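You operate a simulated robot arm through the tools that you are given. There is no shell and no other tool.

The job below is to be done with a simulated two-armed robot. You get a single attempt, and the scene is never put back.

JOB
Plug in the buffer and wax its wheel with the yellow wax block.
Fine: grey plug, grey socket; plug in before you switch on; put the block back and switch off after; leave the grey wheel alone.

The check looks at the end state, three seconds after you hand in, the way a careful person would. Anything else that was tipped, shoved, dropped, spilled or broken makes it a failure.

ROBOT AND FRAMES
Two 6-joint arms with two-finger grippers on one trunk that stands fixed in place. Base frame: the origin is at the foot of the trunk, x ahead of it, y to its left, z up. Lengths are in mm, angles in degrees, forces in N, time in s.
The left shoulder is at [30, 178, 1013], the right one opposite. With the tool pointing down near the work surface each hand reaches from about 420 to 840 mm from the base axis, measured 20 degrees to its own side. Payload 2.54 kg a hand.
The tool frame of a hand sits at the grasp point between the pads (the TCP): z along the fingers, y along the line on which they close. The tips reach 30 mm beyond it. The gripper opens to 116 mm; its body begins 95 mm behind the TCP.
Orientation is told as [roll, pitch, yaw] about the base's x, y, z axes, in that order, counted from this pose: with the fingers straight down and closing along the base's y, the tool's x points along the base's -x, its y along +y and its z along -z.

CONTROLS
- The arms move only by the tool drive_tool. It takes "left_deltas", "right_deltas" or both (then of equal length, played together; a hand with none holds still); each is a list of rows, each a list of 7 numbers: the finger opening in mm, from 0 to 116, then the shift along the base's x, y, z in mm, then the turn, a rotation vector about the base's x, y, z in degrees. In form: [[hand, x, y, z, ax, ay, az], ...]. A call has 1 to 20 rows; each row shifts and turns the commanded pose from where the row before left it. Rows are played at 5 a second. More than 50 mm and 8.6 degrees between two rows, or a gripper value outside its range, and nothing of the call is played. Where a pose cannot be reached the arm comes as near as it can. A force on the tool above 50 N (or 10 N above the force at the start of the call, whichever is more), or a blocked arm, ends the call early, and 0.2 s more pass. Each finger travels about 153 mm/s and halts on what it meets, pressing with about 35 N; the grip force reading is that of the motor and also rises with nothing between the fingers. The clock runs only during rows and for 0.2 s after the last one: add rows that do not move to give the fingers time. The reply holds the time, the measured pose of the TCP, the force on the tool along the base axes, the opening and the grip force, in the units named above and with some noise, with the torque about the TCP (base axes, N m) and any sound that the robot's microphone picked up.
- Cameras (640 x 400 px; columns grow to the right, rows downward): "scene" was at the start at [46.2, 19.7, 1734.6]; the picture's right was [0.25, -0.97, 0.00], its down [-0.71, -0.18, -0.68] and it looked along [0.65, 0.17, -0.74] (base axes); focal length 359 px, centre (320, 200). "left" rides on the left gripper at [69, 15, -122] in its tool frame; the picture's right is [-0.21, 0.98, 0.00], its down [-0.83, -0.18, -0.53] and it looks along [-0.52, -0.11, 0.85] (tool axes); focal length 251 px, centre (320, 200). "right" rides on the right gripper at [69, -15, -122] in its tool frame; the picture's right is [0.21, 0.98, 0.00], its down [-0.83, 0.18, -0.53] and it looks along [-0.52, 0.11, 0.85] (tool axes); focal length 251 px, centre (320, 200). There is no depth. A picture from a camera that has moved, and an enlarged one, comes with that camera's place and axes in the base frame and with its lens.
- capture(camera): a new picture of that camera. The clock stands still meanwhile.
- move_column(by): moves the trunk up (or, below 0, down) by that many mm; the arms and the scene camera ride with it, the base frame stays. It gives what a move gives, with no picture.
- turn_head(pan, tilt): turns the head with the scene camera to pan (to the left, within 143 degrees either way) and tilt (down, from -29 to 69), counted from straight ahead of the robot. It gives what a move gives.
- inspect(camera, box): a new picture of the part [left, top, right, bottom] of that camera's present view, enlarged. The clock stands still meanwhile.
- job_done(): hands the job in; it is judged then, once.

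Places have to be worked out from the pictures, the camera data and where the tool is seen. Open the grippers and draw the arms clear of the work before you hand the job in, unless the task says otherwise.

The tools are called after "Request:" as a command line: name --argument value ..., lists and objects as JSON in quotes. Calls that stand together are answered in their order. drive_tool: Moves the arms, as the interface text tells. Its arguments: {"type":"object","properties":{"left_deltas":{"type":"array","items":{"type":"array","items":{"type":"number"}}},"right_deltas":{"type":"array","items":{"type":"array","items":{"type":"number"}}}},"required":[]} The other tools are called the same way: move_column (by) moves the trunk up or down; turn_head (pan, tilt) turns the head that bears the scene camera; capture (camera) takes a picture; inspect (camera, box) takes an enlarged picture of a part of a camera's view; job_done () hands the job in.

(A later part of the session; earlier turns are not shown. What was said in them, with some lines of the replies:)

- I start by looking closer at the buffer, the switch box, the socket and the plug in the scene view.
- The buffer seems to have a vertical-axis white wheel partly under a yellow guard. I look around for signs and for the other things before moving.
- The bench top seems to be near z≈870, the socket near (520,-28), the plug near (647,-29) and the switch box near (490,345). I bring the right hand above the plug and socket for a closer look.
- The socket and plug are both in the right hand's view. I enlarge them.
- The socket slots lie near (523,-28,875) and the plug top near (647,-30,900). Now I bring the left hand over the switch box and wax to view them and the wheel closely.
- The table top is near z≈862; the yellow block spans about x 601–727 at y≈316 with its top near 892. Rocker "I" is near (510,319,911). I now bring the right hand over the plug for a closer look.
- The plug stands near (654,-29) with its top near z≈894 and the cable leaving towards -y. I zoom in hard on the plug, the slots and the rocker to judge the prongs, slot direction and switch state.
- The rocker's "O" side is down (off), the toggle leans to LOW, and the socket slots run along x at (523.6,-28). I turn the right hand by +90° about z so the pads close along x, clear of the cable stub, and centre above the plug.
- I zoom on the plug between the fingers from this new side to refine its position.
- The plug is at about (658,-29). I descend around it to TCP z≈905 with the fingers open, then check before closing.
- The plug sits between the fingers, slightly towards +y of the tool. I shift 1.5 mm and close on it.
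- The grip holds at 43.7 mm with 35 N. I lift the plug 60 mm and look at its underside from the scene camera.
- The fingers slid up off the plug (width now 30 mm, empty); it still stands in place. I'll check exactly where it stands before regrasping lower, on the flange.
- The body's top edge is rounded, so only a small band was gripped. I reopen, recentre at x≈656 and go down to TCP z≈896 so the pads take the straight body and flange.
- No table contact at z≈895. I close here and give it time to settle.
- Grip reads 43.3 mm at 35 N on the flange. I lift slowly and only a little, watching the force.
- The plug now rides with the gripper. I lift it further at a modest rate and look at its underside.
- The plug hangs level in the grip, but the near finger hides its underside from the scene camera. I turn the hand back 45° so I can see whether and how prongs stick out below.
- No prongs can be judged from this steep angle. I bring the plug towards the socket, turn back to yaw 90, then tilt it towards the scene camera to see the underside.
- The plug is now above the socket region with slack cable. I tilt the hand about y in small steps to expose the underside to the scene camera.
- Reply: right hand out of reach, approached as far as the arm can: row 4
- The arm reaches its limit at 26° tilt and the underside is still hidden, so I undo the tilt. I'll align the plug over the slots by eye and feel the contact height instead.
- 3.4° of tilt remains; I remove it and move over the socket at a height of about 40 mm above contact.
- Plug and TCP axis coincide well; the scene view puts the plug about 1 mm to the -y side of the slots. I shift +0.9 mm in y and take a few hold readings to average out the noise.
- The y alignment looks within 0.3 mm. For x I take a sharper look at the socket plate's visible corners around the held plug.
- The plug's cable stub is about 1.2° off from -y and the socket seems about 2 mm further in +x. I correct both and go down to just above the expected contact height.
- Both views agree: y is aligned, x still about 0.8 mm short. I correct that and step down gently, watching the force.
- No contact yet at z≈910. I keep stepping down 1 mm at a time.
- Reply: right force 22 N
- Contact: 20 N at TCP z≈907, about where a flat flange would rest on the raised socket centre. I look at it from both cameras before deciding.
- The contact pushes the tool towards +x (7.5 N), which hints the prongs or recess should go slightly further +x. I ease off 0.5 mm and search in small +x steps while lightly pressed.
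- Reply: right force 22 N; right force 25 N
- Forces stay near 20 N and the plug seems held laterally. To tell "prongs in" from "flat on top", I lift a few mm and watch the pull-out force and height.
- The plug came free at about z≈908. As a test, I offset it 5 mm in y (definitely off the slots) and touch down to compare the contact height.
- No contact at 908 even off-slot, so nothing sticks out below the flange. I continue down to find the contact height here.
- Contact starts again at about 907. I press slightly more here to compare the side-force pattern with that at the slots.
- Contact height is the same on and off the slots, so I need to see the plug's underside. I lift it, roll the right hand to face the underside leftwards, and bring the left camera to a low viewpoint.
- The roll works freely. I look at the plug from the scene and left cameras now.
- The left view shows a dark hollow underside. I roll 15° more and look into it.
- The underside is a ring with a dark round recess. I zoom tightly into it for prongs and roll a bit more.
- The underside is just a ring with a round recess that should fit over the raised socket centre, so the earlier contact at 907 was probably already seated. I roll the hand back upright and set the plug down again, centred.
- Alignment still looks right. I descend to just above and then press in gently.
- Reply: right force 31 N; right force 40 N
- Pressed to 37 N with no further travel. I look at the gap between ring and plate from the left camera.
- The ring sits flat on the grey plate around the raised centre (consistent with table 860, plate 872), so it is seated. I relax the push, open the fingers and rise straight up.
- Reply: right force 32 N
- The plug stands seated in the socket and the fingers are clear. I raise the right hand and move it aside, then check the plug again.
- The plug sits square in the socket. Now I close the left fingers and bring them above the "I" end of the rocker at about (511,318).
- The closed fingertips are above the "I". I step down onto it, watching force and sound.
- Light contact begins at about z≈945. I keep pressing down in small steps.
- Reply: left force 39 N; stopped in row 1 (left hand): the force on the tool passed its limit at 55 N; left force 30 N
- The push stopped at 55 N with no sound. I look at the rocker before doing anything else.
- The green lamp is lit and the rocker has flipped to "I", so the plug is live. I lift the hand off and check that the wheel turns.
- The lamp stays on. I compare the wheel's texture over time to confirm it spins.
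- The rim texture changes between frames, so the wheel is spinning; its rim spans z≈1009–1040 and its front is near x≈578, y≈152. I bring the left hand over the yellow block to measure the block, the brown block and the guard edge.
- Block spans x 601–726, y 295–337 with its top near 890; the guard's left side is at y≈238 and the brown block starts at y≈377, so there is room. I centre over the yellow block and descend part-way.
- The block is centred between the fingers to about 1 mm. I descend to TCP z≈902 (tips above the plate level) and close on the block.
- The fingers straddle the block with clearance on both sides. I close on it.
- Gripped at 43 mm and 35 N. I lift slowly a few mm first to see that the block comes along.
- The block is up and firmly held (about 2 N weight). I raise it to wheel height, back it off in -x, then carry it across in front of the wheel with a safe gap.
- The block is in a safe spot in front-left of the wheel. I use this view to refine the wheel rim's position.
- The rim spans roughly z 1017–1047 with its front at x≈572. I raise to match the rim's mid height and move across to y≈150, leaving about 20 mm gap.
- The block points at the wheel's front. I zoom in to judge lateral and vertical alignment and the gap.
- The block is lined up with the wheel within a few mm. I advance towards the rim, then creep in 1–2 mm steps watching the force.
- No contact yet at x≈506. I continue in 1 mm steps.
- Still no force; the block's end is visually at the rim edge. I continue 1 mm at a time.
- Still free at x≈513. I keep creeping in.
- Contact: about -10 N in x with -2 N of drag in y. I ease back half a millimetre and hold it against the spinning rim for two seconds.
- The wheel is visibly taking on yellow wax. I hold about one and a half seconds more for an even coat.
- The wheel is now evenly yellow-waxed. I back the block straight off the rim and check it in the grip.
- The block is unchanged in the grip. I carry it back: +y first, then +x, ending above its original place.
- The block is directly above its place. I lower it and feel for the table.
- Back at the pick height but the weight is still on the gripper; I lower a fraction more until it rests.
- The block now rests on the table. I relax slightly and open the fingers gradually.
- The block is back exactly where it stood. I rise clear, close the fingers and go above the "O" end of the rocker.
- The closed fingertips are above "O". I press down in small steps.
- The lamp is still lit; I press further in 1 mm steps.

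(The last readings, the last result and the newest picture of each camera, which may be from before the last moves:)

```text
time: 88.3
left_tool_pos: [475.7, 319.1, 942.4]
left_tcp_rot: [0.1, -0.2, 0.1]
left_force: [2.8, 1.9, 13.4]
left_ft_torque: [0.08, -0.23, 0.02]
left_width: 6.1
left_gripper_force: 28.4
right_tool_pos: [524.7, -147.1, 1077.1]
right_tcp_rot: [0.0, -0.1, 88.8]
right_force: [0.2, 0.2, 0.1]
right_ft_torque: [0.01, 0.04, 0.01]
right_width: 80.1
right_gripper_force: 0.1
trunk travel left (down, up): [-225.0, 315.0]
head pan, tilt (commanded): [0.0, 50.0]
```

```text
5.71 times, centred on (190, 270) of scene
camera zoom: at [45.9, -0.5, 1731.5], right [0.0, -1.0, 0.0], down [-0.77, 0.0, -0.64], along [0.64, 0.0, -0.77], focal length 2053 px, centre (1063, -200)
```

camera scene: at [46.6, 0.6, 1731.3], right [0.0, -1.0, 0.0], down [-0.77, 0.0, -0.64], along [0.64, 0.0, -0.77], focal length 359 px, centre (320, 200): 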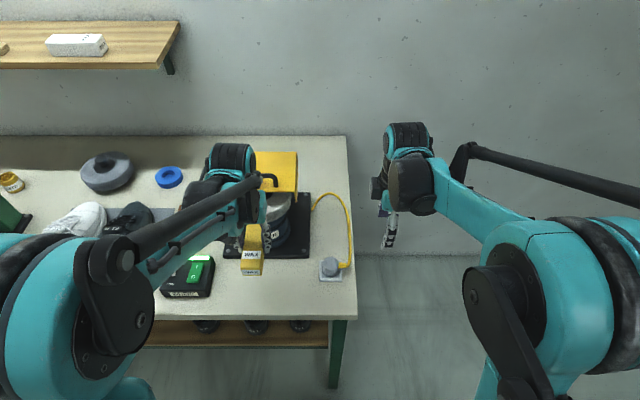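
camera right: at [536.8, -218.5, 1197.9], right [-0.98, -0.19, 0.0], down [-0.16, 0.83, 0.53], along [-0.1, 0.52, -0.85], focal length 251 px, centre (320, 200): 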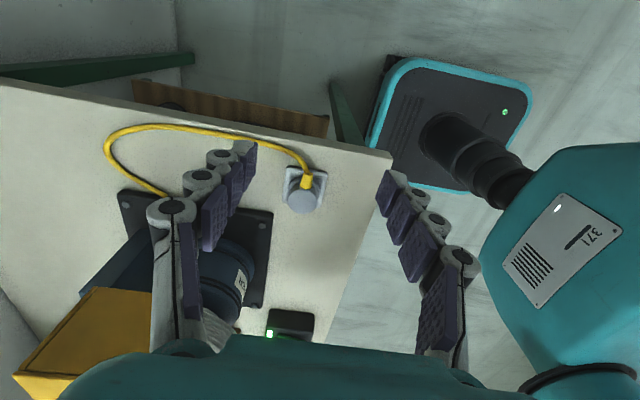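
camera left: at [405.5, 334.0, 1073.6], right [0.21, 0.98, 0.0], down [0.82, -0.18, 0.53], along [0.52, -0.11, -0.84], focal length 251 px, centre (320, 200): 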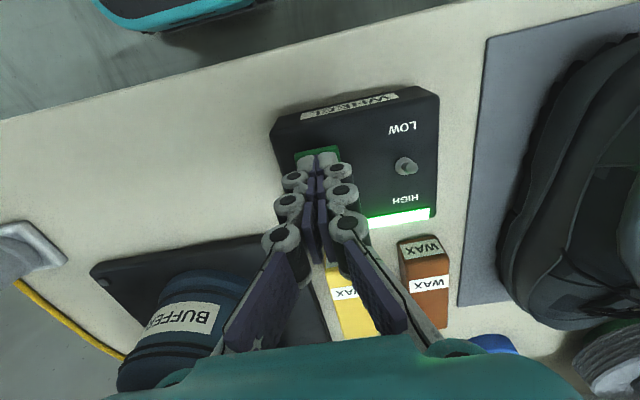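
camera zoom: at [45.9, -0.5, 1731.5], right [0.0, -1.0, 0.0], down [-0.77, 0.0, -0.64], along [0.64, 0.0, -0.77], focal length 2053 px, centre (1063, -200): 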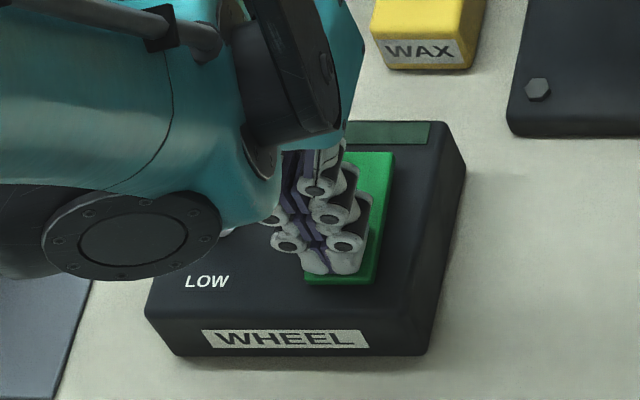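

The lamp went dark: switched off. I lift the hand straight up and draw the left arm back, and check the whole scene.

Request:
drive_tool --left_deltas '[[0, 0, 0, 3, 0, 0, 0], [0, 0, 0, 15, 0, 0, 0], [0, 0, 0, 35, 0, 0, 0], [0, 0, 0, 45, 0, 0, 0], [30, -10, 10, 45, 0, 0, 0], [60, -20, 15, 45, 0, 0, 0], [90, -20, 20, 45, 0, 0, 0], [116, -20, 20, 45, 0, 0, 0], [116, 0, 0, 0, 0, 0, 0]]'

Request:
capture --camera "scene"

Request:
capture --camera "left"

Request:
inspect --camera "scene" --box '[150, 145, 360, 305]'

```text
refused: row 6 steps farther than a row can; nothing moved
```

```text
taken
camera scene: at [45.9, -0.5, 1731.5], right [0.0, -1.0, 0.0], down [-0.77, 0.0, -0.64], along [0.64, 0.0, -0.77], focal length 359 px, centre (320, 200)
```

scene: 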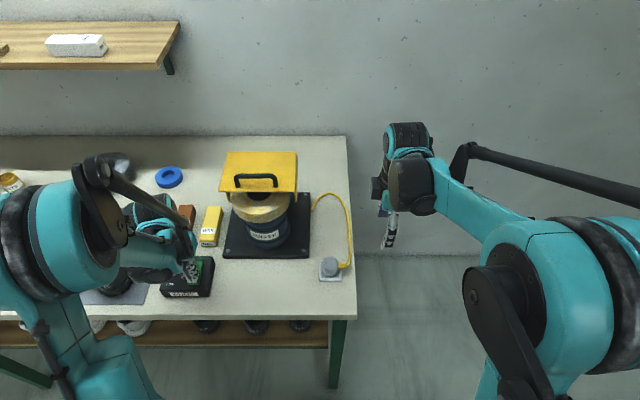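

```text
taken
camera left: at [405.1, 333.3, 1064.4], right [0.21, 0.98, 0.0], down [0.82, -0.18, 0.54], along [0.52, -0.11, -0.84], focal length 251 px, centre (320, 200)
```

left: 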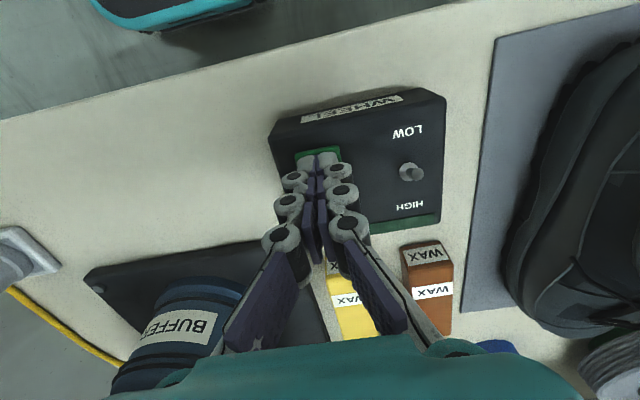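

```text
2.50 times, centred on (255, 225) of scene
camera zoom: at [45.9, -0.5, 1731.5], right [0.0, -1.0, 0.0], down [-0.77, 0.0, -0.64], along [0.64, 0.0, -0.77], focal length 898 px, centre (482, 138)
```

zoom: 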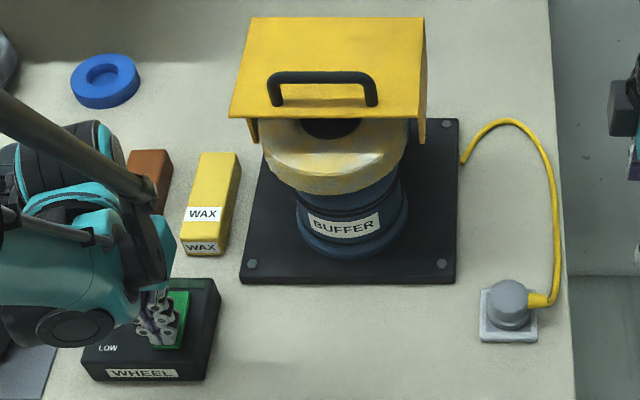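

That move was refused for a row being too long; I repeat it with shorter rows.

Request:
drive_tool --left_deltas '[[0, 0, 0, 3, 0, 0, 0], [0, 0, 0, 12, 0, 0, 0], [0, 0, 0, 30, 0, 0, 0], [0, 0, 0, 40, 0, 0, 0], [30, -8, 8, 38, 0, 0, 0], [60, -15, 12, 38, 0, 0, 0], [90, -15, 15, 38, 0, 0, 0], [116, -15, 15, 38, 0, 0, 0], [116, -15, 15, 30, 0, 0, 0], [116, 0, 0, 0, 0, 0, 0]]'

Request:
capture --camera "scene"

Request:
capture --camera "left"

Request:
inspect --camera "scene" --box '[150, 145, 360, 305]'

```text
time: 90.5
left_tool_pos: [407.1, 382.4, 1209.1]
left_tcp_rot: [0.3, -0.2, 0.0]
left_force: [-0.6, 0.5, 0.1]
left_ft_torque: [0.01, -0.03, -0.02]
left_width: 116.3
left_gripper_force: 0.1
right_tool_pos: [525.0, -148.8, 1076.3]
right_tcp_rot: [0.1, 0.0, 88.9]
right_force: [-0.2, -0.5, -0.3]
right_ft_torque: [0.0, -0.01, 0.01]
right_width: 80.1
right_gripper_force: 0.0
trunk travel left (down, up): [-225.0, 315.0]
head pan, tilt (commanded): [0.0, 50.0]
```

```text
taken
camera scene: at [47.1, -0.2, 1731.2], right [0.0, -1.0, 0.0], down [-0.77, 0.0, -0.64], along [0.64, 0.0, -0.77], focal length 359 px, centre (320, 200)
```

scene: 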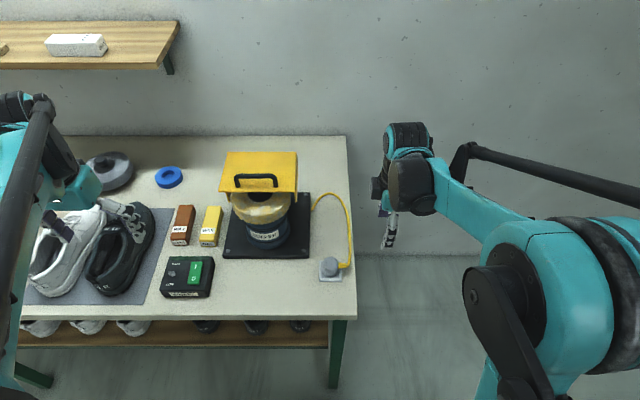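

```text
taken
camera left: at [337.3, 398.4, 1331.6], right [0.21, 0.98, 0.0], down [0.82, -0.18, 0.53], along [0.52, -0.11, -0.84], focal length 251 px, centre (320, 200)
```

left: 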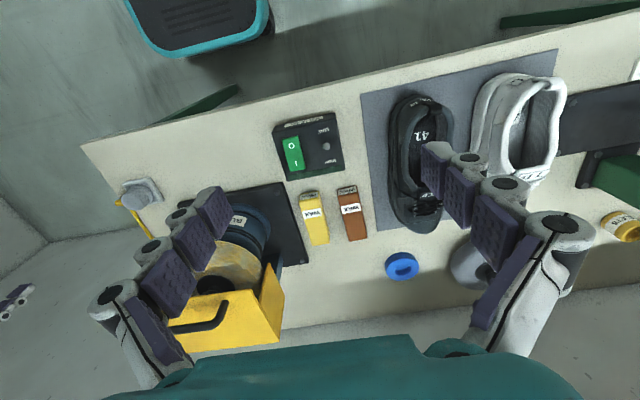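

```text
2.50 times, centred on (255, 225) of scene
camera zoom: at [47.1, -0.2, 1731.2], right [0.0, -1.0, 0.0], down [-0.77, 0.0, -0.64], along [0.64, 0.0, -0.77], focal length 898 px, centre (482, 138)
```

zoom: 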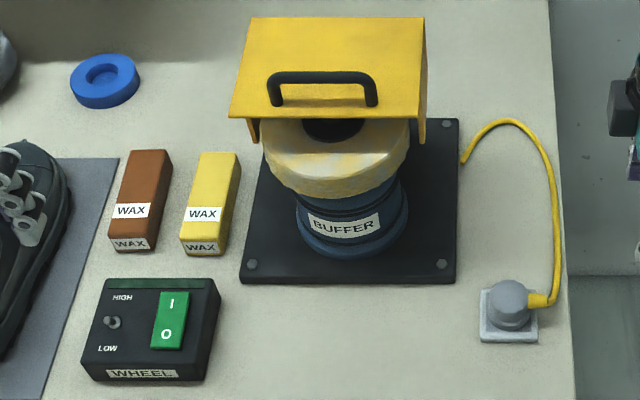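

Everything looks in place. I check the wheel's coat, the switch and the plug up close, and whether the wheel has stopped.

Request:
inspect --camera "scene" --box '[225, 180, 305, 250]'

Request:
inspect --camera "scene" --box '[150, 235, 230, 305]'

Request:
inspect --camera "scene" --box '[305, 235, 355, 295]'

Request:
drive_tool --right_deltas '[[90, 0, -10, 20, 0, 0, 0], [100, 0, -10, 20, 0, 0, 0], [110, 0, -10, 20, 0, 0, 0], [116, 0, 0, 0, 0, 0, 0]]'

Request:
inspect --camera "scene" --box '[225, 180, 305, 250]'

```text
5.71 times, centred on (265, 215) of scene
camera zoom: at [47.1, -0.2, 1731.2], right [0.0, -1.0, 0.0], down [-0.77, 0.0, -0.64], along [0.64, 0.0, -0.77], focal length 2053 px, centre (634, 114)
```

zoom: 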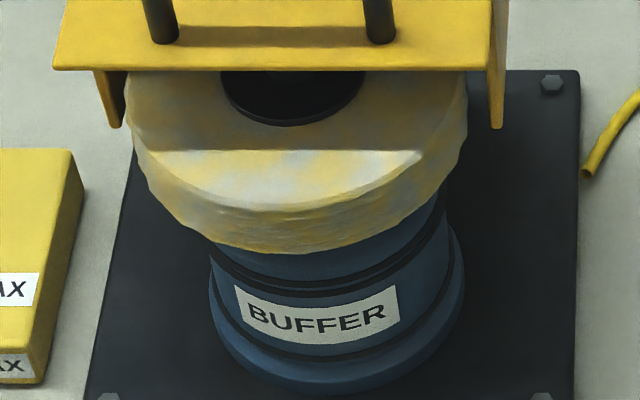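

```text
5.71 times, centred on (190, 270) of scene
camera zoom: at [47.1, -0.2, 1731.2], right [0.0, -1.0, 0.0], down [-0.77, 0.0, -0.64], along [0.64, 0.0, -0.77], focal length 2053 px, centre (1063, -200)
```

zoom: 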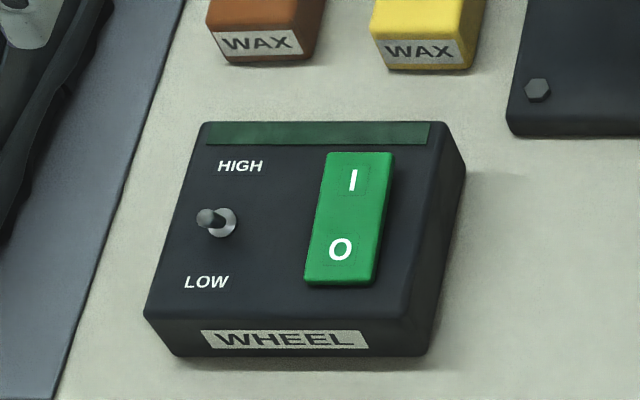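

```text
6.67 times, centred on (330, 265) of scene
camera zoom: at [47.1, -0.2, 1731.2], right [0.0, -1.0, 0.0], down [-0.77, 0.0, -0.64], along [0.64, 0.0, -0.77], focal length 2395 px, centre (253, -233)
```

zoom: 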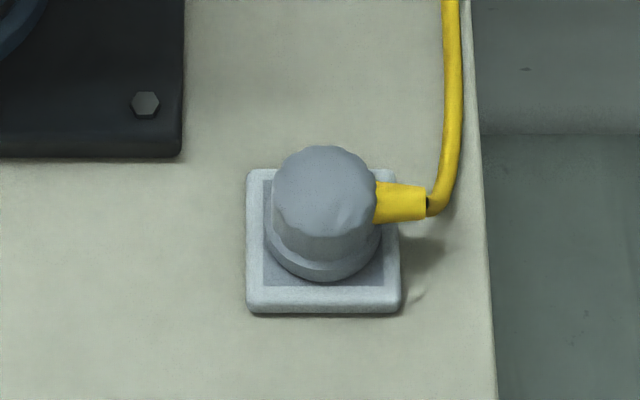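

```text
time: 91.5
left_tool_pos: [406.4, 382.5, 1207.3]
left_tcp_rot: [0.0, 0.0, -0.1]
left_force: [-0.4, -0.1, -0.9]
left_ft_torque: [-0.04, -0.01, 0.01]
left_width: 115.9
left_gripper_force: 0.1
right_tool_pos: [526.0, -178.0, 1136.9]
right_tcp_rot: [0.0, -0.1, 88.9]
right_force: [0.0, -0.8, -0.1]
right_ft_torque: [0.04, 0.02, -0.01]
right_width: 115.9
right_gripper_force: 0.0
trunk travel left (down, up): [-225.0, 315.0]
head pan, tilt (commanded): [0.0, 50.0]
```

```text
5.71 times, centred on (265, 215) of scene
camera zoom: at [46.8, 0.2, 1731.2], right [0.0, -1.0, 0.0], down [-0.77, 0.0, -0.64], along [0.64, 0.0, -0.77], focal length 2053 px, centre (634, 114)
```

zoom: 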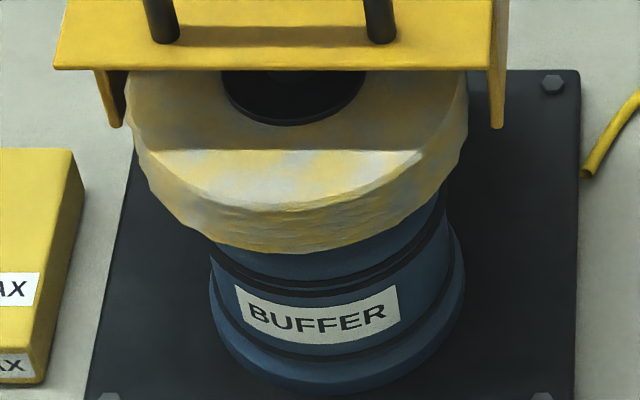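

The wheel has stopped and carries yellow wax, the switch is off, the block is back, the plug is seated, and both open hands are clear. I hand the job in.

Request:
job_done

```text
The job is handed in.
```

I plugged in the buffer, waxed its wheel with the yellow block and handed the job in; I haven't seen the check's verdict.

- **Plug:** The grey plug is seated square in the grey socket. The first grip slipped off it without tipping it, and a lower grip held.
- **Switch:** I switched on only after plugging in. The green lamp lit and the wheel turned. I pressed "O" at the end: the lamp is dark and the wheel has stopped. The speed toggle stayed on LOW.
- **Wax:** I held the yellow block against the spinning rim for about four seconds. The part of the wheel I can see is now a mottled yellow. I couldn't see the rear of the wheel under the guard.
- **Block:** The yellow block is back where it stood, as far as the camera shows.
- **Everything else:** I did not touch the grey wheel, and in the pictures nothing else looks moved. Both grippers are open and drawn clear.
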